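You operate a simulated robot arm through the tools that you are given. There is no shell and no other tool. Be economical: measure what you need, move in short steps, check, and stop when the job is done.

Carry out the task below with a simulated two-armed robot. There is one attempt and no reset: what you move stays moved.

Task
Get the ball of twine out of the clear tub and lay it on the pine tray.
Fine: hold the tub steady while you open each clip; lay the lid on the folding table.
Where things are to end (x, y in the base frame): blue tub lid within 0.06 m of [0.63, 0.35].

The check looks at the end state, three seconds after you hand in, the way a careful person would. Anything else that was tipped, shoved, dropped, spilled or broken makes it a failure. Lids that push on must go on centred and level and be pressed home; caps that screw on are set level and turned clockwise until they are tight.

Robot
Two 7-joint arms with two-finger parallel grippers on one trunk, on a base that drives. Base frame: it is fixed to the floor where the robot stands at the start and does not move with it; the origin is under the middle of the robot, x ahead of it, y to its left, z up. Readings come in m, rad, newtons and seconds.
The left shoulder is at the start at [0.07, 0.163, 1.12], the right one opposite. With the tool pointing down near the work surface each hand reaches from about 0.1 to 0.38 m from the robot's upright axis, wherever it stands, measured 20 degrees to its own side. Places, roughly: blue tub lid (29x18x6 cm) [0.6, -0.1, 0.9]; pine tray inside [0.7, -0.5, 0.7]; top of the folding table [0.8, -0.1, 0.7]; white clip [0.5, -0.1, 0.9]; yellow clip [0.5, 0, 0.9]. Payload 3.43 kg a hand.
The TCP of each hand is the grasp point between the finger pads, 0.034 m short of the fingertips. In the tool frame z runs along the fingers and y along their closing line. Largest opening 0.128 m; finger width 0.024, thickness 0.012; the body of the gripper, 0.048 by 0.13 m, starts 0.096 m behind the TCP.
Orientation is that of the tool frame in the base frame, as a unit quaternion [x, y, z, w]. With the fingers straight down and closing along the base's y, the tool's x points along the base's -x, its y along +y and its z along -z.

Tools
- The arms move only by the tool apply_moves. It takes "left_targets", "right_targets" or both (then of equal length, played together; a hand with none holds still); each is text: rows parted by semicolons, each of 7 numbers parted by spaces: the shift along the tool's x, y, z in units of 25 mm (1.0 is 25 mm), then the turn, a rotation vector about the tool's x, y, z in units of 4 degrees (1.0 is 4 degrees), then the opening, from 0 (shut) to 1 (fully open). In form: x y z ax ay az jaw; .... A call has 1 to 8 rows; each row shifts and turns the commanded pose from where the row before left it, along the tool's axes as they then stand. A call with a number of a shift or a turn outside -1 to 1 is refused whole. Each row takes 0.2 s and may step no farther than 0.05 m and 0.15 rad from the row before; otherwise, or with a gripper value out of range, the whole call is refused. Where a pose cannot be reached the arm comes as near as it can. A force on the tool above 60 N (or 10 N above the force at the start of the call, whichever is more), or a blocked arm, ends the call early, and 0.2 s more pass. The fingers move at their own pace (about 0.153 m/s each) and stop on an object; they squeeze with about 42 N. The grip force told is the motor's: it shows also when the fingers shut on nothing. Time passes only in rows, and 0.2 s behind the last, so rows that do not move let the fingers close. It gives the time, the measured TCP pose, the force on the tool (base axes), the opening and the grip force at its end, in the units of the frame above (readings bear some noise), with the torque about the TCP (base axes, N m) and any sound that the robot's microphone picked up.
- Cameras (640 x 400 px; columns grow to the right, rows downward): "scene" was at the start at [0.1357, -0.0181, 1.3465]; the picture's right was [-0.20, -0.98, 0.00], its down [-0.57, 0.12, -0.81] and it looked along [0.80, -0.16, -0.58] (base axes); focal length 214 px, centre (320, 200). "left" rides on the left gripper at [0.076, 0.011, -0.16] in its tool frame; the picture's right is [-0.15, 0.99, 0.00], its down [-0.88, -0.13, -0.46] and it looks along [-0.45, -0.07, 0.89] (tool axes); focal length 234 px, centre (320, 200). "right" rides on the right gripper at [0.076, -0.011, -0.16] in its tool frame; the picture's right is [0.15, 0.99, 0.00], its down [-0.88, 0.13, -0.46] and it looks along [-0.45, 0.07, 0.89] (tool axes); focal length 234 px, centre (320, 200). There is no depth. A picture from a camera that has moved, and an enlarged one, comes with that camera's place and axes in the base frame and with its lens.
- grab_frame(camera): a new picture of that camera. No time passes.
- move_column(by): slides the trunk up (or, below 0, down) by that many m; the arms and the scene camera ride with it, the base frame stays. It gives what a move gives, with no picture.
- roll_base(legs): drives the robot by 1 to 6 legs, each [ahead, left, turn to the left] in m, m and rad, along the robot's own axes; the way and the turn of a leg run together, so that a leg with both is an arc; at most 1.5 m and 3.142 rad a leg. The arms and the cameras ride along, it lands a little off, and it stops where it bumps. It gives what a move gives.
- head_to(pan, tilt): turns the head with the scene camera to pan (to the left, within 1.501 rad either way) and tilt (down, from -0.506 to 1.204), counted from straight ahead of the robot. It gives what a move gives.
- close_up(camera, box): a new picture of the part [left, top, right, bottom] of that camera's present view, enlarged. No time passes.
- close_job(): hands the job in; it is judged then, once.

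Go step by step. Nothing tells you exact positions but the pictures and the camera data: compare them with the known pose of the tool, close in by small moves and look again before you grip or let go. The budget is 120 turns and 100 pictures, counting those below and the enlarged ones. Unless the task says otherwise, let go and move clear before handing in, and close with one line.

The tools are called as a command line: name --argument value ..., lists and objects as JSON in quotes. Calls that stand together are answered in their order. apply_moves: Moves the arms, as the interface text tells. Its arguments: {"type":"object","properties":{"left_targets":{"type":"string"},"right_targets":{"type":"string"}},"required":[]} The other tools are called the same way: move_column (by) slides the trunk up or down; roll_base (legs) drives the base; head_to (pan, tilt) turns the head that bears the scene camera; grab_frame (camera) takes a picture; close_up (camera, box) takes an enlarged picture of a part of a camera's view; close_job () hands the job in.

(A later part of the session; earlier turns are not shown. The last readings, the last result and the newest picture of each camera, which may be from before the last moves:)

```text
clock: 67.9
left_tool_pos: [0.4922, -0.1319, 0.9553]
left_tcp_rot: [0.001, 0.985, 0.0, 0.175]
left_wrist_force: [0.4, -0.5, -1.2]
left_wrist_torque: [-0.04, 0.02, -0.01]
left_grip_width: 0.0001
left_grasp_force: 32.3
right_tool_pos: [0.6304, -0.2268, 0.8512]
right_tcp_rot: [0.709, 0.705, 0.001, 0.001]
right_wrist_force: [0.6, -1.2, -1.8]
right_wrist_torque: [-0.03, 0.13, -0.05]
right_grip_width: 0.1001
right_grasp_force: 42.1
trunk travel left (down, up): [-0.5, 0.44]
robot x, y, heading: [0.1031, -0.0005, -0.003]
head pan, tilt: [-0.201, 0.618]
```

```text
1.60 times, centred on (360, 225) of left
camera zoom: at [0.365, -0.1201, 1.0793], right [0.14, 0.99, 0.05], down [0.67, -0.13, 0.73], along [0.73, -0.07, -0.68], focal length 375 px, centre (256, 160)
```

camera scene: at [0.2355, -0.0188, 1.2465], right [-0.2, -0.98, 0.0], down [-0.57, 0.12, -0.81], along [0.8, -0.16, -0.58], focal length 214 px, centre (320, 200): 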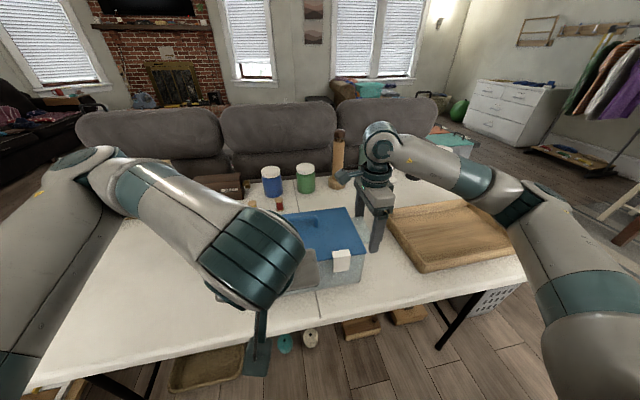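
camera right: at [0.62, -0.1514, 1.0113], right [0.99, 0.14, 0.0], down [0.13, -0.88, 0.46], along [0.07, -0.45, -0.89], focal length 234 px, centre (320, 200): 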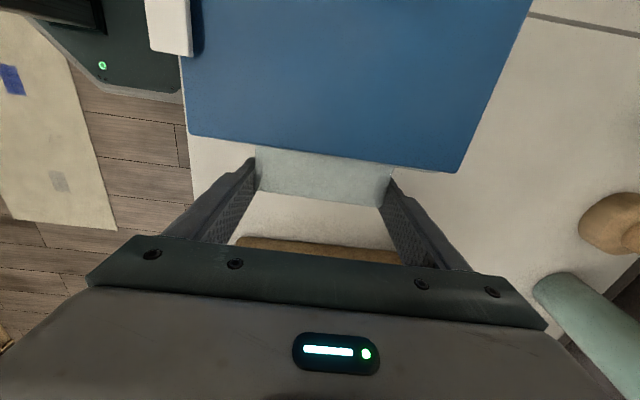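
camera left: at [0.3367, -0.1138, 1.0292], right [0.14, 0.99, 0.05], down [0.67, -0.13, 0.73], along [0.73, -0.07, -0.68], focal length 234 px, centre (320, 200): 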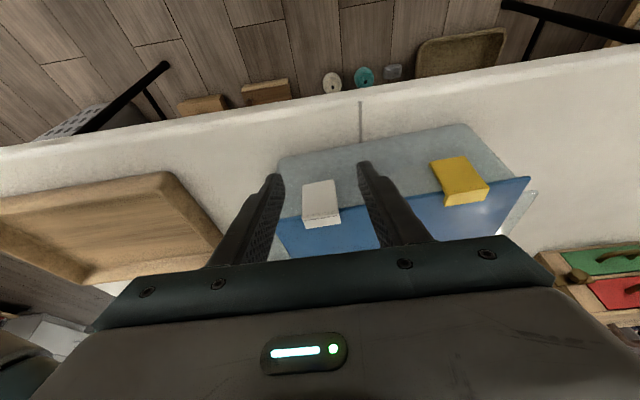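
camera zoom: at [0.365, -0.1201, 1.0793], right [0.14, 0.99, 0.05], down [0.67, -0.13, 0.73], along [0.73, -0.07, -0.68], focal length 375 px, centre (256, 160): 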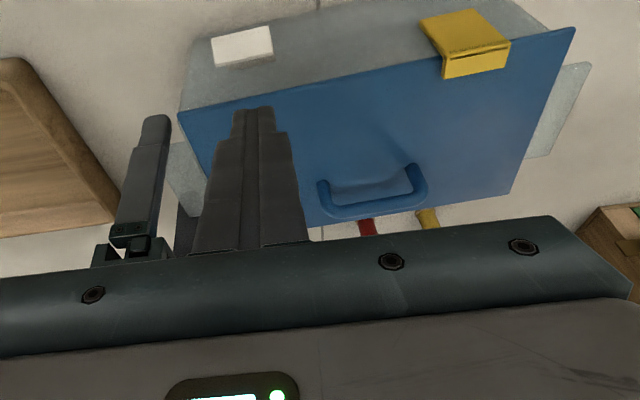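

The white clip stays open. Next the yellow one the same way: its plate's rear edge is near (0.534, 0.018), as the tub has yawed a few degrees. I move above it.

apply_moves --left_targets "0 1 0 0 0 0 0;0 1 0 0 0 0 0;0 1 0 0 0 0 0;0 1 0 0 0 0 0;0 1 0 0 0 0 0;0 1 0 0 0 0 0;-0.9 0 0.33 0 0 0 0;-0.9 0 0.33 0 0 0 0"

close_up --camera "left" --box '[160, 100, 480, 300]'

```text
clock: 69.7
left_tool_pos: [0.5398, 0.0168, 0.9563]
left_tcp_rot: [0.001, 0.984, 0.0, 0.177]
left_wrist_force: [1.0, -0.9, -0.4]
left_wrist_torque: [-0.01, -0.03, -0.01]
left_grip_width: 0.0
left_grasp_force: 32.6
right_tool_pos: [0.6306, -0.2253, 0.852]
right_tcp_rot: [0.709, 0.705, 0.001, 0.0]
right_wrist_force: [-1.2, 1.3, -2.0]
right_wrist_torque: [-0.05, 0.23, 0.09]
right_grip_width: 0.1002
right_grasp_force: 42.3
trunk travel left (down, up): [-0.5, 0.44]
robot x, y, heading: [0.0975, 0.0038, -0.002]
head pan, tilt: [-0.201, 0.618]
```

```text
2.00 times, centred on (320, 200) of left
camera zoom: at [0.415, 0.0287, 1.0795], right [0.14, 0.99, 0.05], down [0.67, -0.13, 0.73], along [0.73, -0.07, -0.68], focal length 468 px, centre (320, 200)
```

zoom: 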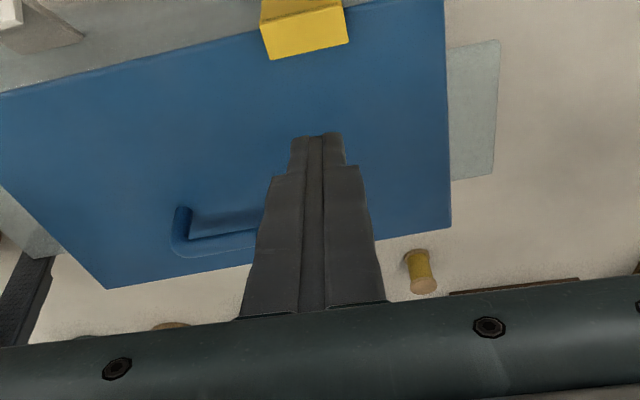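

Aligned. I lower behind the yellow plate and pull.

apply_moves --left_targets "0.25 0 0.69 0 0 0 0;0.25 0 0.69 0 0 0 0;0.25 0 0.67 0 0 0 0;0.19 0 -0.07 0 0 0 0;0.19 0 -0.07 0 0 0 0;0.19 0 -0.07 0 0 0 0"

close_up --camera "left" --box '[200, 110, 440, 260]'

```text
clock: 71.1
left_tool_pos: [0.5236, 0.0165, 0.9031]
left_tcp_rot: [0.0, 0.985, 0.0, 0.174]
left_wrist_force: [2.4, -0.2, 0.7]
left_wrist_torque: [-0.02, -0.08, 0.04]
left_grip_width: 0.0
left_grasp_force: 32.6
right_tool_pos: [0.629, -0.226, 0.8514]
right_tcp_rot: [0.708, 0.706, 0.0, 0.001]
right_wrist_force: [-2.8, 0.0, -2.0]
right_wrist_torque: [-0.09, 0.2, 0.55]
right_grip_width: 0.1002
right_grasp_force: 41.7
trunk travel left (down, up): [-0.5, 0.44]
robot x, y, heading: [0.0993, 0.0002, 0.0]
head pan, tilt: [-0.201, 0.618]
```

```text
2.67 times, centred on (320, 185) of left
camera zoom: at [0.3981, 0.0298, 1.0262], right [0.14, 0.99, 0.05], down [0.67, -0.13, 0.73], along [0.73, -0.07, -0.68], focal length 624 px, centre (320, 240)
```

zoom: 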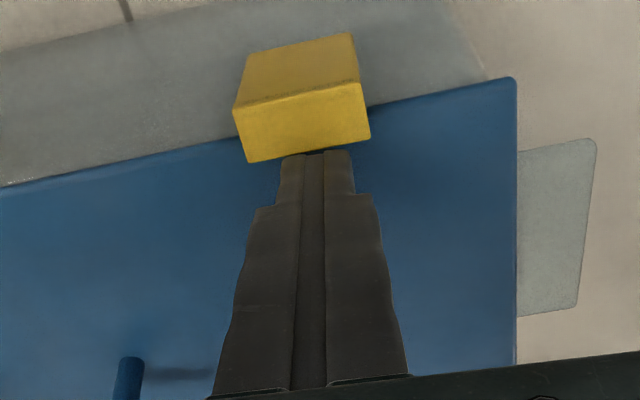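

apply_moves --left_targets "0.25 0 -0.07 0 0 0 0;0.25 0 -0.07 0 0 0 0;0.3 0 -0.1 0 0 0 0;0.3 0 -0.07 0 0 0 0"

close_up --camera "left" --box '[200, 110, 440, 260]'

```text
clock: 72.1
left_tool_pos: [0.4956, 0.0168, 0.9019]
left_tcp_rot: [0.002, 0.984, -0.001, 0.175]
left_wrist_force: [0.3, 0.3, -0.3]
left_wrist_torque: [0.01, -0.01, -0.02]
left_grip_width: 0.0
left_grasp_force: 33.4
right_tool_pos: [0.6309, -0.226, 0.851]
right_tcp_rot: [0.708, 0.706, 0.0, -0.001]
right_wrist_force: [-0.6, -1.3, -1.9]
right_wrist_torque: [-0.08, 0.15, 0.0]
right_grip_width: 0.1001
right_grasp_force: 41.7
trunk travel left (down, up): [-0.5, 0.44]
robot x, y, heading: [0.0992, 0.0006, -0.005]
head pan, tilt: [-0.201, 0.618]
```

```text
2.67 times, centred on (320, 185) of left
camera zoom: at [0.3708, 0.0291, 1.0245], right [0.14, 0.99, 0.05], down [0.67, -0.13, 0.73], along [0.73, -0.07, -0.68], focal length 624 px, centre (320, 240)
```

zoom: 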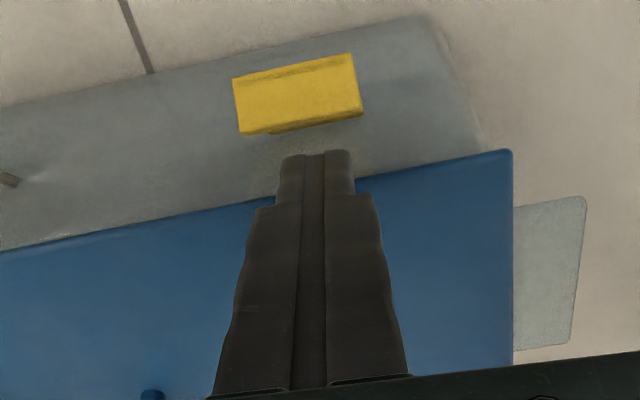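

Both clips are open. Now I raise the left hand, level it and turn it 90° so it can take the lid handle.

apply_moves --left_targets "-0.34 0 -0.94 0 0 0 0;-0.34 0 -0.94 0 0 0 0;-0.34 0 -0.94 0 0 0 0;-0.34 0 -0.94 0 0 0 0;-1 0 0.37 0 0 0 0.3;-1 0 0.37 0 0 0 0.3;-1 0 0.37 0 0 0 0.3"

apply_moves --left_targets "0 0 0 0 1 0 0.3;0 0 0 0 1 0 0.3;0 0 0 0 1 0 0.3;0 0 0 0 1 0 0.3;0 0 0 0 1 0 0.3;0 0 0 0 0 -1 0.3;0 0 0 0 0 -1 0.3;0 0 0 0 0 -1 0.3"

apply_moves --left_targets "0 0 0 0 0 -1 0.3;0 0 0 0 0 -1 0.3;0 0 0 0 0 -1 0.3;0 0 0 0 0 -1 0.3;0 0 0 0 0 -1 0.3;0 0 0 0 0 -1 0.3;0 0 0 0 0 -1 0.3;0 0 0 0 0 -1 0.3"

apply_moves --left_targets "0 0 0 0 0 -1 0.3;0 0 0 0 0 -1 0.3;0 0 0 0 0 -1 0.3;0 0 0 0 0 -1 0.3;0 0 0 0 0 -1 0.3;0 0 0 0 0 -1 0.3;0 0 0 0 0 -1 0.3;0 0 0 0 0 -1 0.3"

apply_moves --left_targets "0 0 0 0 0 -1 0.3;0 0 0 0 0 -1 0.3;0 0 0 0 0 -1 0.3;0 0 0 0 0 -1 0.3;0 0 0 0 0 -0.8 0.3"

grab_frame --camera "left"

grab_frame --camera "scene"

```text
clock: 73.7
left_tool_pos: [0.5757, 0.0167, 1.0007]
left_tcp_rot: [0.001, 0.984, 0.0, 0.176]
left_wrist_force: [-0.3, -0.2, -0.4]
left_wrist_torque: [-0.01, 0.0, 0.02]
left_grip_width: 0.0383
left_grasp_force: 0.0
right_tool_pos: [0.6302, -0.2254, 0.8516]
right_tcp_rot: [0.708, 0.706, 0.0, 0.0]
right_wrist_force: [-0.8, 1.2, -1.4]
right_wrist_torque: [0.01, 0.27, 0.19]
right_grip_width: 0.1001
right_grasp_force: 42.1
trunk travel left (down, up): [-0.5, 0.44]
robot x, y, heading: [0.0992, -0.001, -0.004]
head pan, tilt: [-0.201, 0.618]
```

```text
clock: 75.5
left_tool_pos: [0.5769, 0.0166, 1.0005]
left_tcp_rot: [-0.105, 0.995, 0.001, 0.002]
left_wrist_force: [-0.4, -0.2, 0.4]
left_wrist_torque: [-0.02, -0.02, -0.01]
left_grip_width: 0.0385
left_grasp_force: 0.2
right_tool_pos: [0.6303, -0.226, 0.8518]
right_tcp_rot: [0.708, 0.706, 0.0, 0.0]
right_wrist_force: [-0.3, -0.9, -2.1]
right_wrist_torque: [-0.12, 0.24, 0.28]
right_grip_width: 0.0999
right_grasp_force: 42.2
trunk travel left (down, up): [-0.5, 0.44]
robot x, y, heading: [0.0985, -0.0012, -0.002]
head pan, tilt: [-0.201, 0.618]
```

```text
clock: 77.3
left_tool_pos: [0.5743, 0.0153, 1.0013]
left_tcp_rot: [-0.374, 0.927, 0.0, 0.001]
left_wrist_force: [0.3, -0.2, 0.2]
left_wrist_torque: [-0.01, 0.01, 0.01]
left_grip_width: 0.0384
left_grasp_force: 0.0
right_tool_pos: [0.6308, -0.2262, 0.8506]
right_tcp_rot: [0.708, 0.706, 0.0, -0.001]
right_wrist_force: [-0.6, 0.1, -2.8]
right_wrist_torque: [-0.08, 0.23, 0.25]
right_grip_width: 0.1003
right_grasp_force: 41.9
trunk travel left (down, up): [-0.5, 0.44]
robot x, y, heading: [0.1039, 0.0001, 0.002]
head pan, tilt: [-0.201, 0.618]
```

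```text
clock: 79.1
left_tool_pos: [0.5751, 0.0156, 1.0003]
left_tcp_rot: [-0.616, 0.788, -0.001, 0.0]
left_wrist_force: [-0.2, 0.6, 0.0]
left_wrist_torque: [-0.01, 0.0, 0.0]
left_grip_width: 0.0383
left_grasp_force: 0.0
right_tool_pos: [0.6312, -0.2266, 0.8518]
right_tcp_rot: [0.708, 0.706, 0.0, 0.0]
right_wrist_force: [-0.5, -0.6, -2.6]
right_wrist_torque: [-0.08, 0.25, 0.26]
right_grip_width: 0.1003
right_grasp_force: 41.6
trunk travel left (down, up): [-0.5, 0.44]
robot x, y, heading: [0.0967, -0.0014, -0.001]
head pan, tilt: [-0.201, 0.618]
```

```text
clock: 80.3
left_tool_pos: [0.5742, 0.0161, 1.0009]
left_tcp_rot: [0.739, -0.674, 0.002, -0.001]
left_wrist_force: [0.4, 1.5, -0.6]
left_wrist_torque: [0.0, 0.0, 0.01]
left_grip_width: 0.0384
left_grasp_force: 0.0
right_tool_pos: [0.6312, -0.2257, 0.8512]
right_tcp_rot: [0.708, 0.706, 0.001, 0.0]
right_wrist_force: [-1.1, 0.1, -1.2]
right_wrist_torque: [-0.07, 0.26, 0.3]
right_grip_width: 0.1002
right_grasp_force: 41.7
trunk travel left (down, up): [-0.5, 0.44]
robot x, y, heading: [0.0996, -0.0002, -0.004]
head pan, tilt: [-0.201, 0.618]
```

```text
39 pictures are left
camera left: at [0.5706, -0.0594, 1.1602], right [-1.0, 0.06, 0.0], down [0.05, 0.89, 0.46], along [0.03, 0.45, -0.89], focal length 234 px, centre (320, 200)
```

left: 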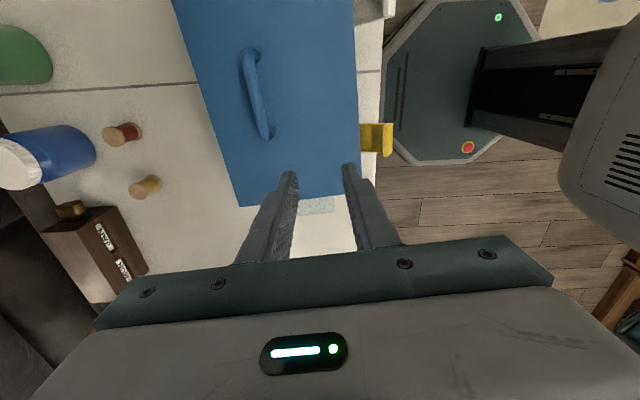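

```text
38 pictures are left
camera scene: at [0.236, -0.0185, 1.2465], right [-0.2, -0.98, 0.0], down [-0.57, 0.12, -0.81], along [0.8, -0.16, -0.58], focal length 214 px, centre (320, 200)
```

scene: 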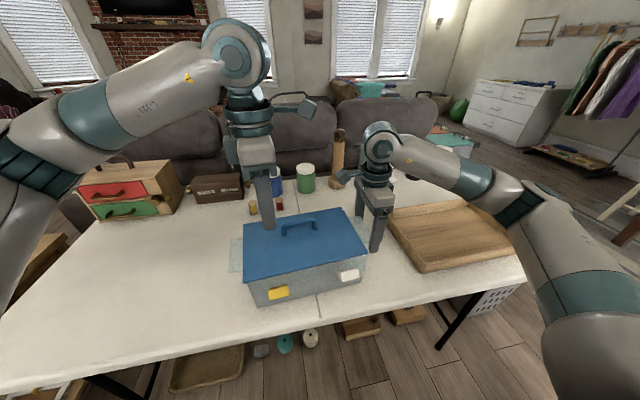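

Handle bar is about 7–8 cm long along y, centred near (0.637, -0.050), top around z 0.89. I move over it and look before gripping.

apply_moves --left_targets "0.715 -0.557 0 0 0 0 0.5;0.715 -0.557 0 0 0 0 0.5;0.715 -0.557 0 0 0 0 0.5;0.715 -0.557 0 0 0 0 0.5;0 0 0.9 0 0 0 0.5;0 0 0.9 0 0 0 0.5;0 0 0.8 0 0 0 0.5"

close_up --camera "left" --box '[160, 50, 480, 250]'

close_up --camera "scene" --box '[220, 180, 380, 280]'

```text
clock: 81.9
left_tool_pos: [0.6368, -0.0501, 0.9372]
left_tcp_rot: [0.738, -0.675, 0.001, -0.001]
left_wrist_force: [-1.6, 0.1, -0.3]
left_wrist_torque: [0.02, 0.0, 0.02]
left_grip_width: 0.0639
left_grasp_force: 0.0
right_tool_pos: [0.63, -0.2255, 0.8516]
right_tcp_rot: [0.709, 0.705, 0.0, 0.0]
right_wrist_force: [-0.6, 0.3, -2.5]
right_wrist_torque: [-0.05, 0.18, 0.1]
right_grip_width: 0.0998
right_grasp_force: 42.0
trunk travel left (down, up): [-0.5, 0.44]
robot x, y, heading: [0.1036, 0.0013, -0.003]
head pan, tilt: [-0.201, 0.618]
```

```text
2.00 times, centred on (320, 150) of left
camera zoom: at [0.6331, -0.1254, 1.0949], right [-1.0, 0.06, 0.0], down [0.05, 0.89, 0.46], along [0.03, 0.46, -0.89], focal length 468 px, centre (320, 300)
```

zoom: 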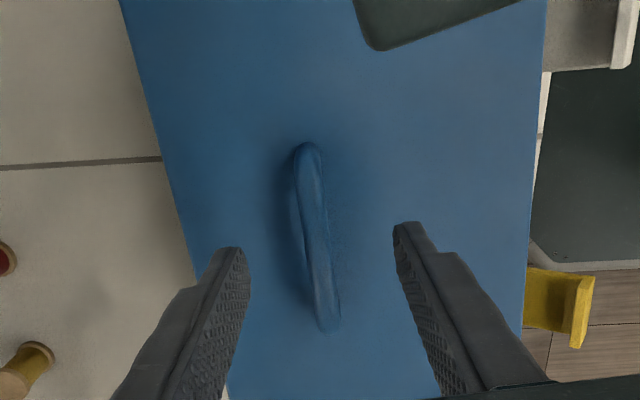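

```text
4.00 times, centred on (300, 230) of scene
camera zoom: at [0.2363, -0.0184, 1.2465], right [-0.2, -0.98, 0.0], down [-0.57, 0.12, -0.81], along [0.8, -0.16, -0.58], focal length 858 px, centre (400, 80)
```

zoom: 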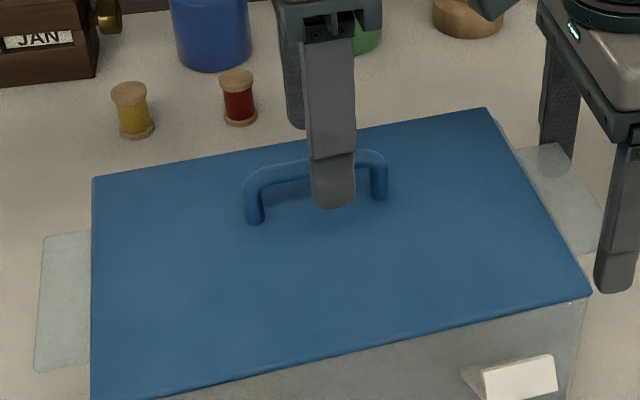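

The handle is centred between the fingers and aligned. I lower and grip it.

apply_moves --left_targets "0 -0.1 0.7 0 0 0 0.5;0 0 0.7 0 0 0 0.5;0 0 0 0 0 0 0;0 0 0 0 0 0 0;0 0 0 0 0 0 0"

```text
clock: 83.1
left_tool_pos: [0.6395, -0.0488, 0.9005]
left_tcp_rot: [0.738, -0.675, 0.001, -0.002]
left_wrist_force: [0.5, -1.4, 0.2]
left_wrist_torque: [-0.09, -0.01, 0.0]
left_grip_width: 0.0104
left_grasp_force: 42.6
right_tool_pos: [0.6303, -0.2262, 0.8522]
right_tcp_rot: [0.708, 0.706, 0.0, 0.001]
right_wrist_force: [-1.0, -0.4, -0.8]
right_wrist_torque: [0.0, 0.24, 0.26]
right_grip_width: 0.0999
right_grasp_force: 42.0
trunk travel left (down, up): [-0.5, 0.44]
robot x, y, heading: [0.1008, 0.0016, -0.003]
head pan, tilt: [-0.201, 0.618]
```

Handle gripped (10 mm). I lift straight up in small steps.

apply_moves --left_targets "0 0 -0.4 0 0 0 0;0 0 -0.5 0 0 0 0;0 0 -0.8 0 0 0 0;0 0 -0.8 0 0 0 0"

grab_frame --camera "scene"

```text
clock: 84.1
left_tool_pos: [0.6396, -0.0508, 0.9638]
left_tcp_rot: [0.738, -0.675, 0.002, -0.001]
left_wrist_force: [-0.3, -0.6, -1.4]
left_wrist_torque: [0.02, 0.01, -0.02]
left_grip_width: 0.0106
left_grasp_force: 41.6
right_tool_pos: [0.6304, -0.2262, 0.8512]
right_tcp_rot: [0.708, 0.706, 0.0, 0.0]
right_wrist_force: [-0.1, -0.4, -1.1]
right_wrist_torque: [-0.13, 0.16, 0.1]
right_grip_width: 0.0999
right_grasp_force: 41.4
trunk travel left (down, up): [-0.5, 0.44]
robot x, y, heading: [0.1007, 0.0018, -0.003]
head pan, tilt: [-0.201, 0.618]
```

```text
35 pictures are left
camera scene: at [0.2358, -0.0186, 1.2465], right [-0.2, -0.98, 0.0], down [-0.57, 0.12, -0.81], along [0.8, -0.16, -0.58], focal length 214 px, centre (320, 200)
```

scene: 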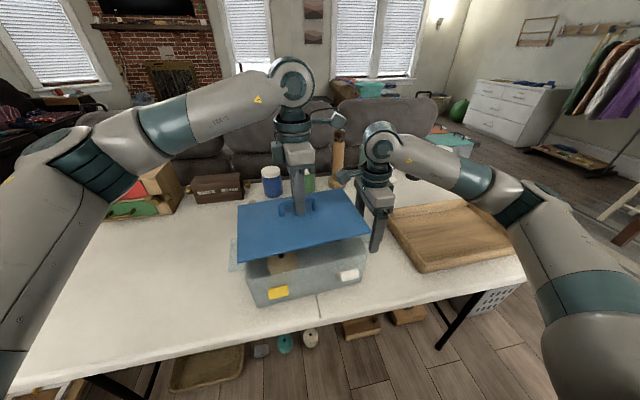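

The lid is off and level. I carry it left toward (0.63, 0.35).

apply_moves --left_targets "-0.5 0 -0.8 0 0 0 0;-0.941 -0.066 0 0 0 0 0;-0.941 -0.066 0 0 0 0 0;-0.941 -0.066 0 0 0 0 0;-0.941 -0.066 0 0 0 0 0;-0.941 -0.066 0 0 0 0 0;-0.941 -0.066 0 0 0 0 0;-0.941 -0.066 0 0 0 0 0"

apply_moves --left_targets "-0.941 -0.066 0 0 0 0 0;-0.941 -0.066 0 0 0 0 0;-0.941 -0.066 0 0 0 0 0;-0.941 -0.066 0 0 0 0 0;-0.941 -0.066 0 0 0 0 0;-0.941 -0.066 0 0 0 0 0;-0.941 -0.066 0 0 0 0 0;-0.941 -0.066 0 0 0 0 0"

grab_frame --camera "scene"

```text
clock: 85.9
left_tool_pos: [0.6349, 0.1289, 0.9827]
left_tcp_rot: [0.738, -0.675, 0.002, 0.0]
left_wrist_force: [-0.3, -0.4, 0.1]
left_wrist_torque: [-0.02, -0.01, -0.01]
left_grip_width: 0.0105
left_grasp_force: 42.1
right_tool_pos: [0.6302, -0.2247, 0.8516]
right_tcp_rot: [0.708, 0.706, 0.0, 0.0]
right_wrist_force: [-1.2, 0.7, -2.2]
right_wrist_torque: [0.01, 0.18, 0.03]
right_grip_width: 0.0999
right_grasp_force: 41.6
trunk travel left (down, up): [-0.5, 0.44]
robot x, y, heading: [0.1001, -0.0011, -0.005]
head pan, tilt: [-0.201, 0.618]
```

```text
clock: 87.7
left_tool_pos: [0.6314, 0.3156, 0.9811]
left_tcp_rot: [0.738, -0.675, 0.002, -0.001]
left_wrist_force: [0.3, -0.4, -0.4]
left_wrist_torque: [-0.02, -0.02, 0.01]
left_grip_width: 0.0105
left_grasp_force: 42.0
right_tool_pos: [0.6296, -0.2254, 0.8525]
right_tcp_rot: [0.708, 0.706, -0.001, 0.0]
right_wrist_force: [-1.1, 1.0, -1.6]
right_wrist_torque: [-0.11, 0.11, 0.04]
right_grip_width: 0.1
right_grasp_force: 41.9
trunk travel left (down, up): [-0.5, 0.44]
robot x, y, heading: [0.0949, 0.0006, 0.001]
head pan, tilt: [-0.201, 0.618]
```

```text
34 pictures are left
camera scene: at [0.2358, -0.0177, 1.2465], right [-0.2, -0.98, 0.0], down [-0.57, 0.12, -0.81], along [0.8, -0.16, -0.58], focal length 214 px, centre (320, 200)
```

scene: 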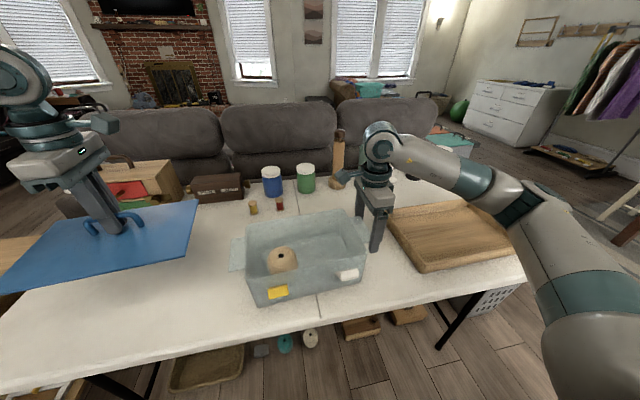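

The tub is open with the twine ball inside. I finish the sideways move and lower the lid toward the table.

apply_moves --left_targets "-0.7 0 0 0 0 0 0;-0.7 0 0 0 0 0 0;0 0 1 0 0 0 0;0 0 1 0 0 0 0;0 0 1 0 0 0 0;0 0 1 0 0 0 0;0 0 1 0 0 0 0;0 0 1 0 0 0 0"

grab_frame --camera "left"

head_to --pan 0.5 --tilt 0.75

grab_frame --camera "scene"

```text
clock: 89.5
left_tool_pos: [0.6305, 0.3505, 0.8339]
left_tcp_rot: [0.738, -0.675, 0.001, -0.001]
left_wrist_force: [0.1, 0.0, -0.4]
left_wrist_torque: [-0.02, -0.01, 0.0]
left_grip_width: 0.0106
left_grasp_force: 41.7
right_tool_pos: [0.6308, -0.2257, 0.8524]
right_tcp_rot: [0.708, 0.706, 0.0, 0.0]
right_wrist_force: [0.5, 0.4, -1.1]
right_wrist_torque: [-0.17, 0.14, 0.07]
right_grip_width: 0.1002
right_grasp_force: 42.1
trunk travel left (down, up): [-0.5, 0.44]
robot x, y, heading: [0.0993, -0.0048, -0.002]
head pan, tilt: [-0.201, 0.618]
```

```text
33 pictures are left
camera left: at [0.6251, 0.2756, 0.9928], right [-1.0, 0.06, 0.0], down [0.05, 0.89, 0.46], along [0.03, 0.45, -0.89], focal length 234 px, centre (320, 200)
```

left: 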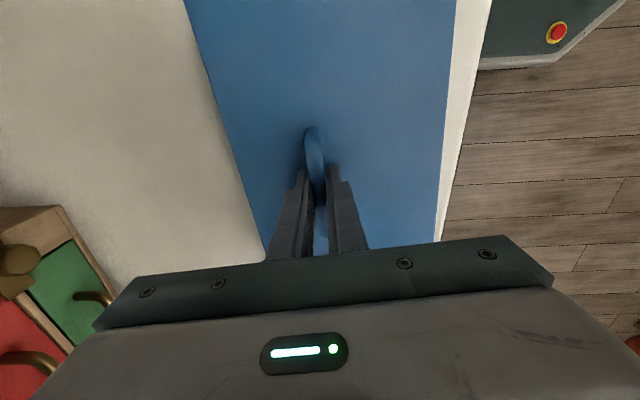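

```text
clock: 90.5
left_tool_pos: [0.6296, 0.3506, 0.834]
left_tcp_rot: [0.738, -0.675, 0.001, -0.001]
left_wrist_force: [-0.9, -0.6, -0.4]
left_wrist_torque: [0.03, 0.0, -0.01]
left_grip_width: 0.0104
left_grasp_force: 42.0
right_tool_pos: [0.6304, -0.2252, 0.8516]
right_tcp_rot: [0.708, 0.706, 0.001, 0.0]
right_wrist_force: [-0.8, -0.6, -1.8]
right_wrist_torque: [-0.04, 0.2, 0.11]
right_grip_width: 0.0998
right_grasp_force: 41.9
trunk travel left (down, up): [-0.5, 0.44]
robot x, y, heading: [0.1025, 0.0023, 0.001]
head pan, tilt: [0.499, 0.75]
```

```text
32 pictures are left
camera scene: at [0.2229, 0.0387, 1.2352], right [0.48, -0.88, 0.0], down [-0.6, -0.32, -0.73], along [0.64, 0.35, -0.68], focal length 214 px, centre (320, 200)
```

scene: 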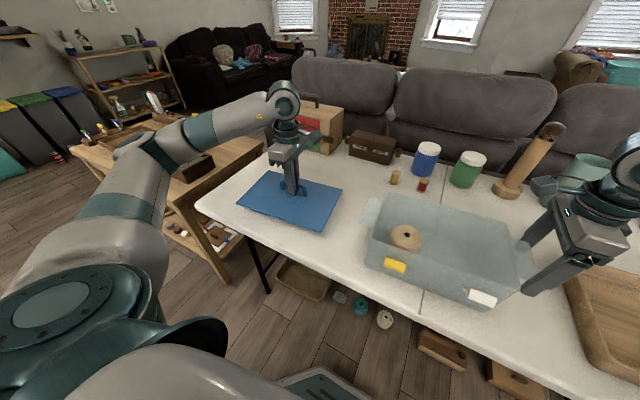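

The lid hangs clear over the table at the target. I lower in small steps until it touches.

apply_moves --left_targets "0 0 0.5 0 0 0 0;0 0 0.4 0 0 0 0;0 0 0.3 0 0 0 0;0 0 0.2 0 0 0 0"

close_up --camera "scene" --box '[210, 140, 370, 240]'

```text
clock: 91.5
left_tool_pos: [0.63, 0.3497, 0.7981]
left_tcp_rot: [0.739, -0.674, 0.002, -0.001]
left_wrist_force: [0.3, -0.2, -0.5]
left_wrist_torque: [-0.02, -0.01, 0.0]
left_grip_width: 0.0104
left_grasp_force: 42.3
right_tool_pos: [0.6305, -0.2252, 0.8518]
right_tcp_rot: [0.708, 0.706, 0.0, 0.001]
right_wrist_force: [-0.8, 0.4, -2.0]
right_wrist_torque: [-0.07, 0.25, 0.19]
right_grip_width: 0.0998
right_grasp_force: 42.6
trunk travel left (down, up): [-0.5, 0.44]
robot x, y, heading: [0.0985, -0.0013, -0.004]
head pan, tilt: [0.499, 0.75]
```

```text
4.00 times, centred on (290, 190) of scene
camera zoom: at [0.2229, 0.0388, 1.2352], right [0.48, -0.88, 0.0], down [-0.6, -0.33, -0.73], along [0.64, 0.35, -0.68], focal length 858 px, centre (440, 240)
```

zoom: 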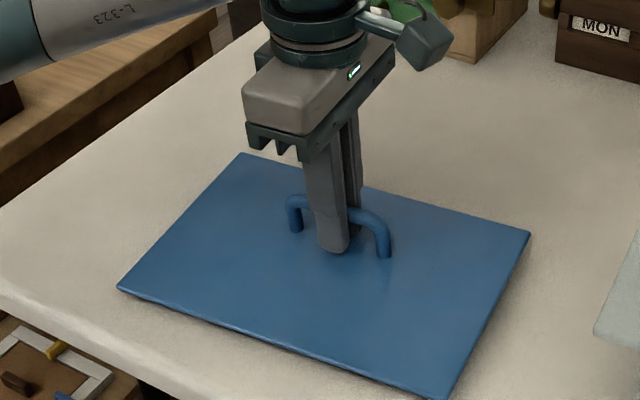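

apply_moves --left_targets "0 0 0.15 0 0 0 0;0 0 0.15 0 0 0 0;0 0 0.15 0 0 0 0"

```text
clock: 92.3
left_tool_pos: [0.6298, 0.35, 0.7873]
left_tcp_rot: [0.738, -0.675, 0.001, 0.0]
left_wrist_force: [0.7, 0.5, 1.1]
left_wrist_torque: [0.31, 0.02, -0.04]
left_grip_width: 0.0106
left_grasp_force: 42.3
right_tool_pos: [0.6305, -0.2255, 0.8518]
right_tcp_rot: [0.708, 0.706, 0.0, -0.001]
right_wrist_force: [-0.8, 0.0, -2.3]
right_wrist_torque: [-0.22, 0.14, 0.06]
right_grip_width: 0.0999
right_grasp_force: 42.3
trunk travel left (down, up): [-0.5, 0.44]
robot x, y, heading: [0.0981, -0.0011, 0.002]
head pan, tilt: [0.499, 0.75]
```

First contact is showing. A bit more, then release slowly.

apply_moves --left_targets "0 0 0.08 0 0 0 0;0 0 0.08 0 0 0 0"

close_up --camera "scene" --box '[210, 140, 370, 240]'

```text
clock: 93.0
left_tool_pos: [0.6313, 0.351, 0.7865]
left_tcp_rot: [0.739, -0.674, 0.004, -0.003]
left_wrist_force: [2.7, 6.2, 24.6]
left_wrist_torque: [0.54, 0.01, -0.16]
left_grip_width: 0.0106
left_grasp_force: 42.0
right_tool_pos: [0.6291, -0.2265, 0.8536]
right_tcp_rot: [0.708, 0.706, 0.0, 0.001]
right_wrist_force: [0.7, 1.0, -3.2]
right_wrist_torque: [-0.65, -0.08, -0.02]
right_grip_width: 0.1001
right_grasp_force: 42.4
trunk travel left (down, up): [-0.5, 0.44]
robot x, y, heading: [0.0998, 0.0009, -0.004]
head pan, tilt: [0.499, 0.75]
```

```text
4.00 times, centred on (290, 190) of scene
camera zoom: at [0.2211, 0.0381, 1.2359], right [0.48, -0.88, 0.0], down [-0.6, -0.33, -0.73], along [0.64, 0.35, -0.68], focal length 858 px, centre (440, 240)
```

zoom: 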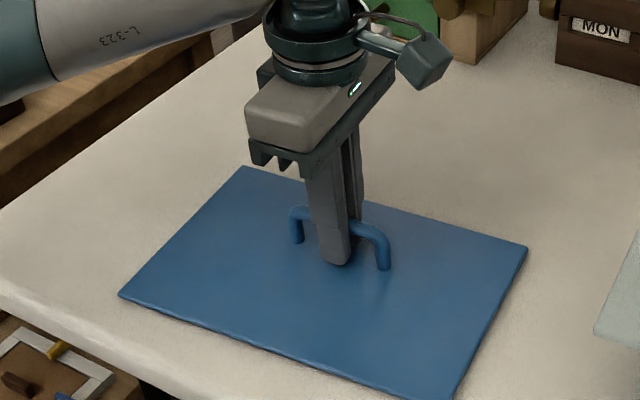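

The lid is flat on the table. I relax the pressure, open, and lift clear.

apply_moves --left_targets "0 0 -0.1 0 0 0 0;0 0 0 0 0 0 0.25;0 0 0 0 0 0 0.4;0 0 -0.5 0 0 0 0.4;0 0 -0.9 0 0 0 0.4;0 0 -0.9 0 0 0 0.4;0 0 -0.9 0 0 0 0.4;0 0 -0.9 0 0 0 0.4"

grab_frame --camera "scene"

grab_frame --camera "right"

```text
clock: 94.8
left_tool_pos: [0.6275, 0.3519, 0.8878]
left_tcp_rot: [0.737, -0.676, 0.001, -0.001]
left_wrist_force: [0.3, -0.2, 0.4]
left_wrist_torque: [0.02, -0.03, 0.01]
left_grip_width: 0.0512
left_grasp_force: 0.0
right_tool_pos: [0.6306, -0.2259, 0.852]
right_tcp_rot: [0.708, 0.706, 0.0, 0.0]
right_wrist_force: [-0.9, -0.8, -0.1]
right_wrist_torque: [0.26, 0.3, 0.14]
right_grip_width: 0.1001
right_grasp_force: 42.1
trunk travel left (down, up): [-0.5, 0.44]
robot x, y, heading: [0.1036, 0.0023, 0.0]
head pan, tilt: [0.499, 0.75]
```

```text
29 pictures are left
camera scene: at [0.2225, 0.0385, 1.2352], right [0.48, -0.88, 0.0], down [-0.6, -0.33, -0.73], along [0.64, 0.35, -0.68], focal length 214 px, centre (320, 200)
```

scene: 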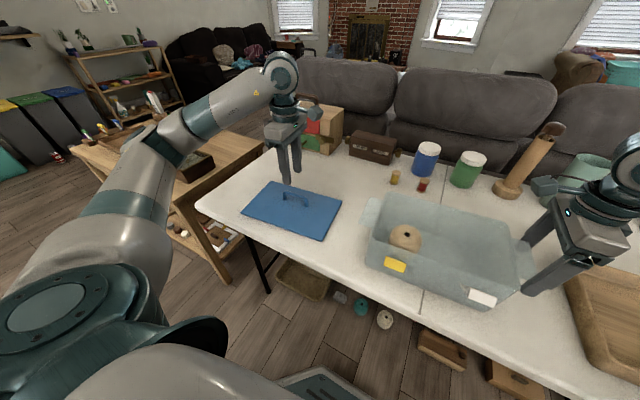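

```text
28 pictures are left
camera right: at [0.6204, -0.1514, 1.0112], right [0.99, 0.14, 0.0], down [0.13, -0.88, 0.46], along [0.07, -0.45, -0.89], focal length 234 px, centre (320, 200)
```

right: 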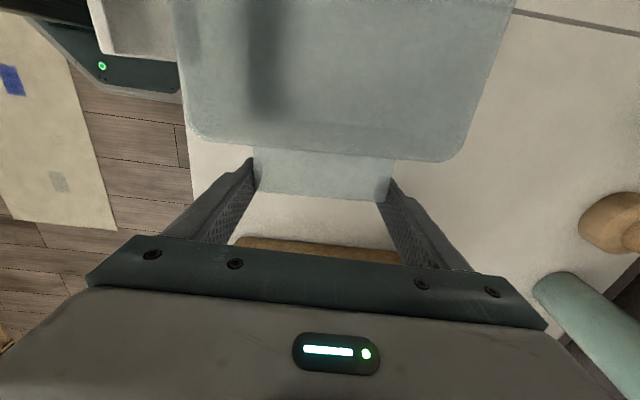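

The lid rests at about (0.61–0.63, 0.35), within tolerance. The twine ball is in the tub near (0.62, 0.01). I release the tub's ear, lift the right hand straight up, and look at the ball.

apply_moves --right_targets "0 0 0 0 0 0 0.9;0 0 0 0 0 0 1;0 0 -0.8 0 0 0 1;0 0 -0.9 0 0 0 1;0 0 -0.9 0 0 0 1;0 0 -0.9 0 0 0 1;0 0 -0.9 0 0 0 1;0 0 -0.9 0 0 0 1"

apply_moves --right_targets "0.95 0 0 0 0 0 1;0.95 0 0 0 0 0 1;0.95 0 0 0 0 0 1;0.95 0 0 0 0 0 1;0.95 0 0 0 0 0 1;0.95 0 0 0 0 0 1;0.95 0 0 0 0 0 1;0.95 0 0 0 0 0 1"

grab_frame --camera "right"

head_to --pan -0.1 --tilt 0.7

grab_frame --camera "scene"

```text
clock: 96.5
left_tool_pos: [0.6289, 0.3512, 0.8876]
left_tcp_rot: [0.739, -0.674, 0.001, -0.001]
left_wrist_force: [-0.7, 0.4, 0.7]
left_wrist_torque: [-0.01, 0.01, -0.02]
left_grip_width: 0.0513
left_grasp_force: 0.0
right_tool_pos: [0.6298, -0.2246, 0.9835]
right_tcp_rot: [0.708, 0.706, 0.0, 0.0]
right_wrist_force: [-0.1, -0.2, 0.2]
right_wrist_torque: [0.0, -0.05, -0.02]
right_grip_width: 0.1281
right_grasp_force: 0.1
trunk travel left (down, up): [-0.5, 0.44]
robot x, y, heading: [0.1013, 0.0024, -0.003]
head pan, tilt: [0.499, 0.75]
```

```text
clock: 98.3
left_tool_pos: [0.6284, 0.351, 0.8874]
left_tcp_rot: [0.738, -0.674, 0.002, 0.0]
left_wrist_force: [0.8, 0.5, 0.6]
left_wrist_torque: [0.0, 0.01, 0.0]
left_grip_width: 0.0512
left_grasp_force: 0.1
right_tool_pos: [0.6316, -0.0341, 0.9844]
right_tcp_rot: [0.708, 0.706, -0.001, 0.0]
right_wrist_force: [0.0, -0.6, -0.3]
right_wrist_torque: [-0.05, -0.01, -0.01]
right_grip_width: 0.1281
right_grasp_force: 0.0
trunk travel left (down, up): [-0.5, 0.44]
robot x, y, heading: [0.0995, 0.0001, 0.003]
head pan, tilt: [0.499, 0.75]
```

```text
27 pictures are left
camera right: at [0.6212, 0.0409, 1.1437], right [0.99, 0.14, 0.0], down [0.13, -0.88, 0.46], along [0.07, -0.45, -0.89], focal length 234 px, centre (320, 200)
```

right: 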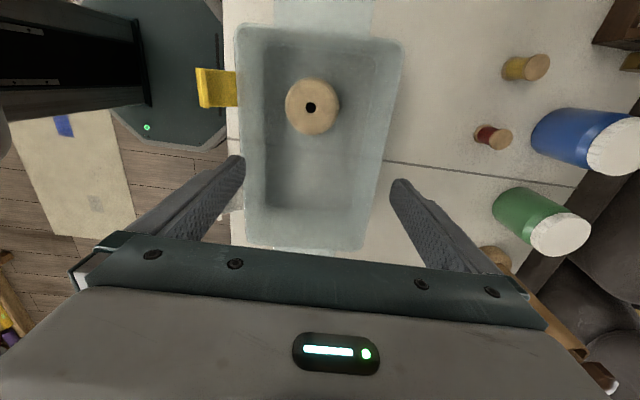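

```text
clock: 99.3
left_tool_pos: [0.6289, 0.351, 0.8871]
left_tcp_rot: [0.738, -0.674, 0.001, -0.001]
left_wrist_force: [0.8, 0.2, 0.6]
left_wrist_torque: [-0.01, -0.01, 0.01]
left_grip_width: 0.051
left_grasp_force: 0.1
right_tool_pos: [0.6315, -0.0346, 0.9842]
right_tcp_rot: [0.708, 0.706, 0.0, 0.0]
right_wrist_force: [0.4, -0.1, 0.1]
right_wrist_torque: [0.01, -0.01, -0.02]
right_grip_width: 0.128
right_grasp_force: 0.0
trunk travel left (down, up): [-0.5, 0.44]
robot x, y, heading: [0.1, -0.0015, 0.002]
head pan, tilt: [-0.099, 0.7]
```

```text
26 pictures are left
camera scene: at [0.2344, -0.0092, 1.2395], right [-0.1, -0.99, 0.0], down [-0.64, 0.06, -0.76], along [0.76, -0.08, -0.64], focal length 214 px, centre (320, 200)
```

scene: 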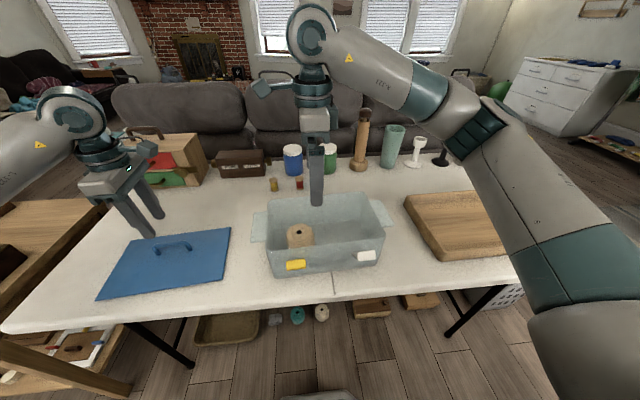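

The ball (about 8 cm wide) is at (0.616, 0.008), clear of the walls. I centre over it with a narrower opening and descend to rim height to check.

apply_moves --right_targets "0.85 -0.32 0 0 0 0 0.8;0.85 -0.32 0 0 0 0 0.8;0 0 0.8 0 0 0 0.8;0 0 0.8 0 0 0 0.8;0 0 0.8 0 0 0 0.8"

grab_frame --camera "right"

close_up --camera "scene" --box '[240, 170, 400, 270]'

```text
clock: 100.5
left_tool_pos: [0.6291, 0.3504, 0.8881]
left_tcp_rot: [0.738, -0.675, 0.001, -0.001]
left_wrist_force: [0.0, 0.1, -0.1]
left_wrist_torque: [0.01, 0.0, 0.0]
left_grip_width: 0.0511
left_grasp_force: 0.1
right_tool_pos: [0.6154, 0.007, 0.9237]
right_tcp_rot: [0.708, 0.706, 0.0, 0.0]
right_wrist_force: [0.4, -0.2, -0.2]
right_wrist_torque: [0.01, -0.01, 0.0]
right_grip_width: 0.1025
right_grasp_force: 0.1
trunk travel left (down, up): [-0.5, 0.44]
robot x, y, heading: [0.0986, 0.002, -0.001]
head pan, tilt: [-0.099, 0.7]
```

```text
25 pictures are left
camera right: at [0.606, 0.0814, 1.0836], right [0.99, 0.14, 0.0], down [0.13, -0.88, 0.46], along [0.07, -0.45, -0.89], focal length 234 px, centre (320, 200)
```

right: 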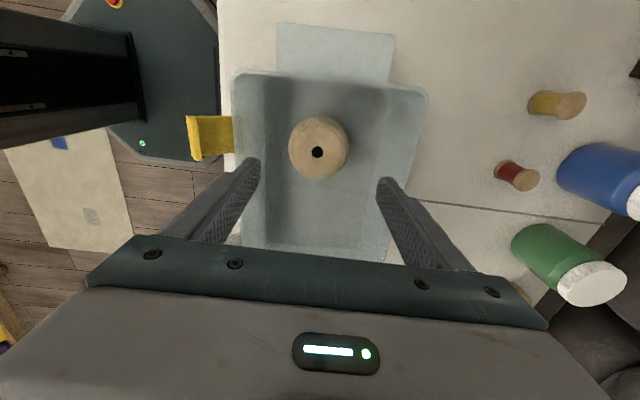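

```text
4.00 times, centred on (320, 220) of scene
camera zoom: at [0.2348, -0.0096, 1.2395], right [-0.1, -0.99, 0.0], down [-0.64, 0.07, -0.76], along [0.76, -0.08, -0.64], focal length 858 px, centre (320, 120)
```

zoom: 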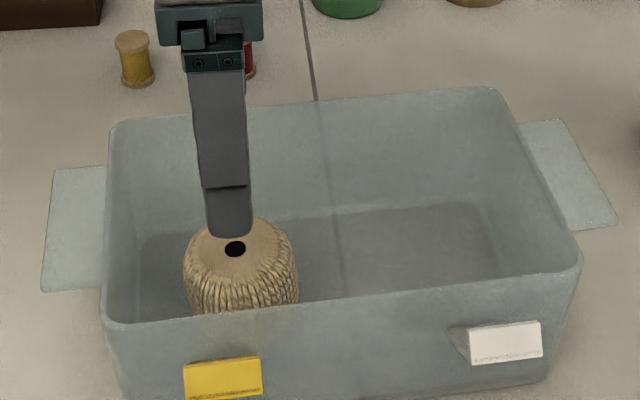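

Ball top is at z 0.822, centred (0.615, 0.009) between the fingers. I descend around it and grip.

apply_moves --right_targets "0.08 0 0.89 0 0 0 0.8;0 0 0.89 0 0 0 0.8;0 0 0.89 0 0 0 0.8;0 0 0.89 0 0 0 0.8;0 0 0.89 0 0 0 0.8;0 0 0.8 0 0 0 0.8"

apply_moves --right_targets "0 0 0 0 0 0 0.5;0 0 0 0 0 0 0.4;0 0 0 0 0 0 0.4"

grab_frame --camera "right"

```text
clock: 102.0
left_tool_pos: [0.6282, 0.3519, 0.8864]
left_tcp_rot: [0.737, -0.676, 0.002, -0.001]
left_wrist_force: [0.6, -0.2, 0.1]
left_wrist_torque: [0.03, 0.0, -0.05]
left_grip_width: 0.0509
left_grasp_force: 0.1
right_tool_pos: [0.6139, 0.0099, 0.7916]
right_tcp_rot: [0.708, 0.706, -0.001, 0.001]
right_wrist_force: [0.3, 0.5, -1.0]
right_wrist_torque: [-0.01, 0.01, -0.01]
right_grip_width: 0.1023
right_grasp_force: 0.0
trunk travel left (down, up): [-0.5, 0.44]
robot x, y, heading: [0.1002, 0.0005, -0.002]
head pan, tilt: [-0.099, 0.7]
```

```text
clock: 102.8
left_tool_pos: [0.6291, 0.3501, 0.8875]
left_tcp_rot: [0.738, -0.675, 0.001, -0.002]
left_wrist_force: [0.2, -0.2, 0.0]
left_wrist_torque: [0.02, 0.03, -0.01]
left_grip_width: 0.0511
left_grasp_force: 0.1
right_tool_pos: [0.6143, 0.0109, 0.7929]
right_tcp_rot: [0.708, 0.706, 0.0, 0.0]
right_wrist_force: [-0.1, -0.2, -0.5]
right_wrist_torque: [0.03, -0.04, 0.02]
right_grip_width: 0.0715
right_grasp_force: 42.3
trunk travel left (down, up): [-0.5, 0.44]
robot x, y, heading: [0.1005, -0.0034, -0.005]
head pan, tilt: [-0.099, 0.7]
```

```text
23 pictures are left
camera right: at [0.6046, 0.0843, 0.9512], right [0.99, 0.14, 0.0], down [0.13, -0.88, 0.46], along [0.07, -0.45, -0.89], focal length 234 px, centre (320, 200)
```

right: 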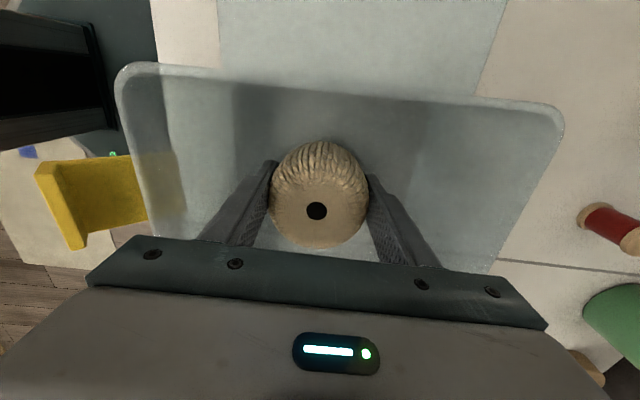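

The twine is gripped (7 cm). I lift it straight up out of the tub.

apply_moves --right_targets "0 0 -0.6 0 0 0 0.4;0 0 -0.9 0 0 0 0.4;0 0 -1 0 0 0 0.4;0 0 -1 0 0 0 0.4;0 0 -1 0 0 0 0.4;0 0 -1 0 0 0 0.4;0 0 -1 0 0 0 0.4;0 0 -0.5 0 0 0 0.4"

head_to --pan -0.6 --tilt 0.7

grab_frame --camera "scene"

```text
clock: 104.5
left_tool_pos: [0.6295, 0.3503, 0.8874]
left_tcp_rot: [0.738, -0.674, 0.001, -0.002]
left_wrist_force: [-0.1, -0.6, -0.3]
left_wrist_torque: [0.0, 0.0, -0.01]
left_grip_width: 0.0511
left_grasp_force: 0.0
right_tool_pos: [0.6162, 0.0094, 0.9677]
right_tcp_rot: [0.708, 0.706, -0.001, 0.001]
right_wrist_force: [0.0, -0.3, -1.4]
right_wrist_torque: [-0.03, -0.01, -0.02]
right_grip_width: 0.0715
right_grasp_force: 41.8
trunk travel left (down, up): [-0.5, 0.44]
robot x, y, heading: [0.0995, 0.0027, -0.003]
head pan, tilt: [-0.099, 0.7]
```

```text
clock: 105.5
left_tool_pos: [0.628, 0.3506, 0.8872]
left_tcp_rot: [0.738, -0.675, 0.002, -0.002]
left_wrist_force: [-0.2, 0.5, 0.6]
left_wrist_torque: [-0.01, 0.02, 0.01]
left_grip_width: 0.0514
left_grasp_force: 0.1
right_tool_pos: [0.6162, 0.009, 0.9665]
right_tcp_rot: [0.708, 0.706, 0.0, 0.0]
right_wrist_force: [-0.2, -0.4, -1.3]
right_wrist_torque: [0.03, 0.0, 0.02]
right_grip_width: 0.0715
right_grasp_force: 41.9
trunk travel left (down, up): [-0.5, 0.44]
robot x, y, heading: [0.0976, 0.0035, 0.001]
head pan, tilt: [-0.6, 0.7]
```

```text
22 pictures are left
camera scene: at [0.22, -0.0487, 1.2395], right [-0.57, -0.82, 0.0], down [-0.53, 0.36, -0.76], along [0.63, -0.43, -0.64], focal length 214 px, centre (320, 200)
```

scene: 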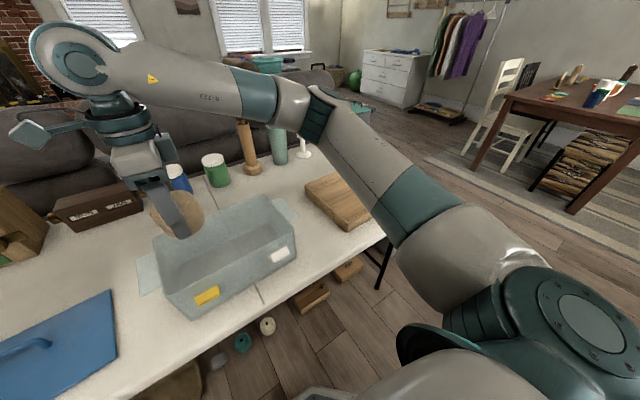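

The ball is clear of the tub. I carry it right toward the tray at about (0.60, -0.48).

apply_moves --right_targets "-0.98 0 0 0 0 0 0.4;-0.98 0 0 0 0 0 0.4;-0.98 0 0 0 0 0 0.4;-0.98 0 0 0 0 0 0.4;-0.98 0 0 0 0 0 0.4;-0.98 0 0 0 0 0 0.4;-0.98 0 0 0 0 0 0.4;-0.98 0 0 0 0 0 0.4"

apply_moves --right_targets "-0.98 0 0 0 0 0 0.4;-0.98 0 0 0 0 0 0.4;-0.98 0 0 0 0 0 0.4;-0.98 0 0 0 0 0 0.4;-0.98 0 0 0 0 0 0.4;-0.98 -0.2 0 0 0 0 0.4;-0.98 -0.2 0 0 0 0 0.4;-0.98 -0.2 0 0 0 0 0.4"

apply_moves --right_targets "-0.98 0 0 0 0 0 0.4;-0.98 0 0 0 0 0 0.4;-0.98 0 0 0 0 0 0.4;-0.98 0 0 0 0 0 0.4"

grab_frame --camera "right"

grab_frame --camera "scene"

```text
clock: 107.3
left_tool_pos: [0.6284, 0.3504, 0.8881]
left_tcp_rot: [0.738, -0.674, 0.002, -0.002]
left_wrist_force: [0.0, 0.7, 0.0]
left_wrist_torque: [0.03, 0.0, -0.02]
left_grip_width: 0.0513
left_grasp_force: 0.1
right_tool_pos: [0.6141, -0.1873, 0.9665]
right_tcp_rot: [0.709, 0.705, 0.002, 0.0]
right_wrist_force: [0.1, -0.1, -1.9]
right_wrist_torque: [0.01, -0.05, 0.02]
right_grip_width: 0.0716
right_grasp_force: 42.2
trunk travel left (down, up): [-0.5, 0.44]
robot x, y, heading: [0.1031, 0.0023, -0.004]
head pan, tilt: [-0.6, 0.7]
```

```text
clock: 109.1
left_tool_pos: [0.6281, 0.3509, 0.8876]
left_tcp_rot: [0.738, -0.674, 0.001, -0.002]
left_wrist_force: [-0.2, -0.1, -0.3]
left_wrist_torque: [0.02, -0.04, 0.03]
left_grip_width: 0.0513
left_grasp_force: 0.1
right_tool_pos: [0.5984, -0.384, 0.967]
right_tcp_rot: [0.708, 0.706, 0.001, -0.001]
right_wrist_force: [0.5, -0.6, -1.0]
right_wrist_torque: [0.0, -0.03, 0.01]
right_grip_width: 0.0715
right_grasp_force: 41.6
trunk travel left (down, up): [-0.5, 0.44]
robot x, y, heading: [0.0987, 0.0007, 0.004]
head pan, tilt: [-0.6, 0.7]
```

```text
clock: 110.1
left_tool_pos: [0.6294, 0.3499, 0.8879]
left_tcp_rot: [0.739, -0.674, 0.001, 0.0]
left_wrist_force: [-0.5, 0.2, -1.6]
left_wrist_torque: [-0.02, 0.0, 0.0]
left_grip_width: 0.0514
left_grasp_force: 0.0
right_tool_pos: [0.5972, -0.4811, 0.9671]
right_tcp_rot: [0.709, 0.705, 0.001, 0.0]
right_wrist_force: [0.0, -0.7, -1.9]
right_wrist_torque: [0.0, 0.03, 0.0]
right_grip_width: 0.0715
right_grasp_force: 41.5
trunk travel left (down, up): [-0.5, 0.44]
robot x, y, heading: [0.1052, 0.0037, -0.004]
head pan, tilt: [-0.6, 0.7]
```

```text
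21 pictures are left
camera right: at [0.5876, -0.4082, 1.1265], right [0.99, 0.14, 0.0], down [0.13, -0.88, 0.46], along [0.07, -0.45, -0.89], focal length 234 px, centre (320, 200)
```

right: 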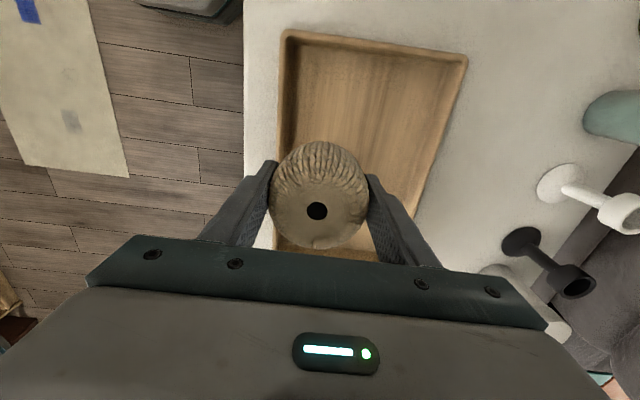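

```text
20 pictures are left
camera scene: at [0.2197, -0.0495, 1.2395], right [-0.57, -0.82, 0.0], down [-0.53, 0.37, -0.76], along [0.63, -0.43, -0.64], focal length 214 px, centre (320, 200)
```

scene: 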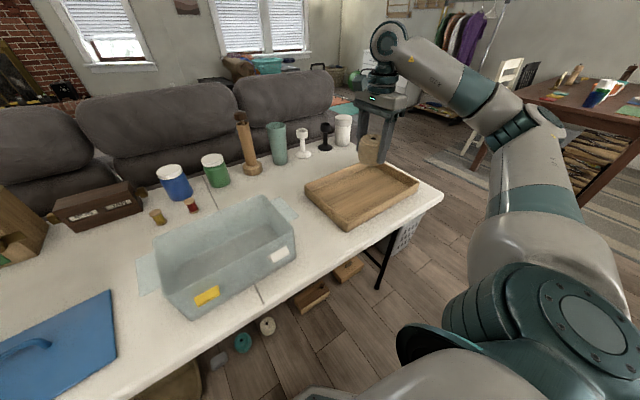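

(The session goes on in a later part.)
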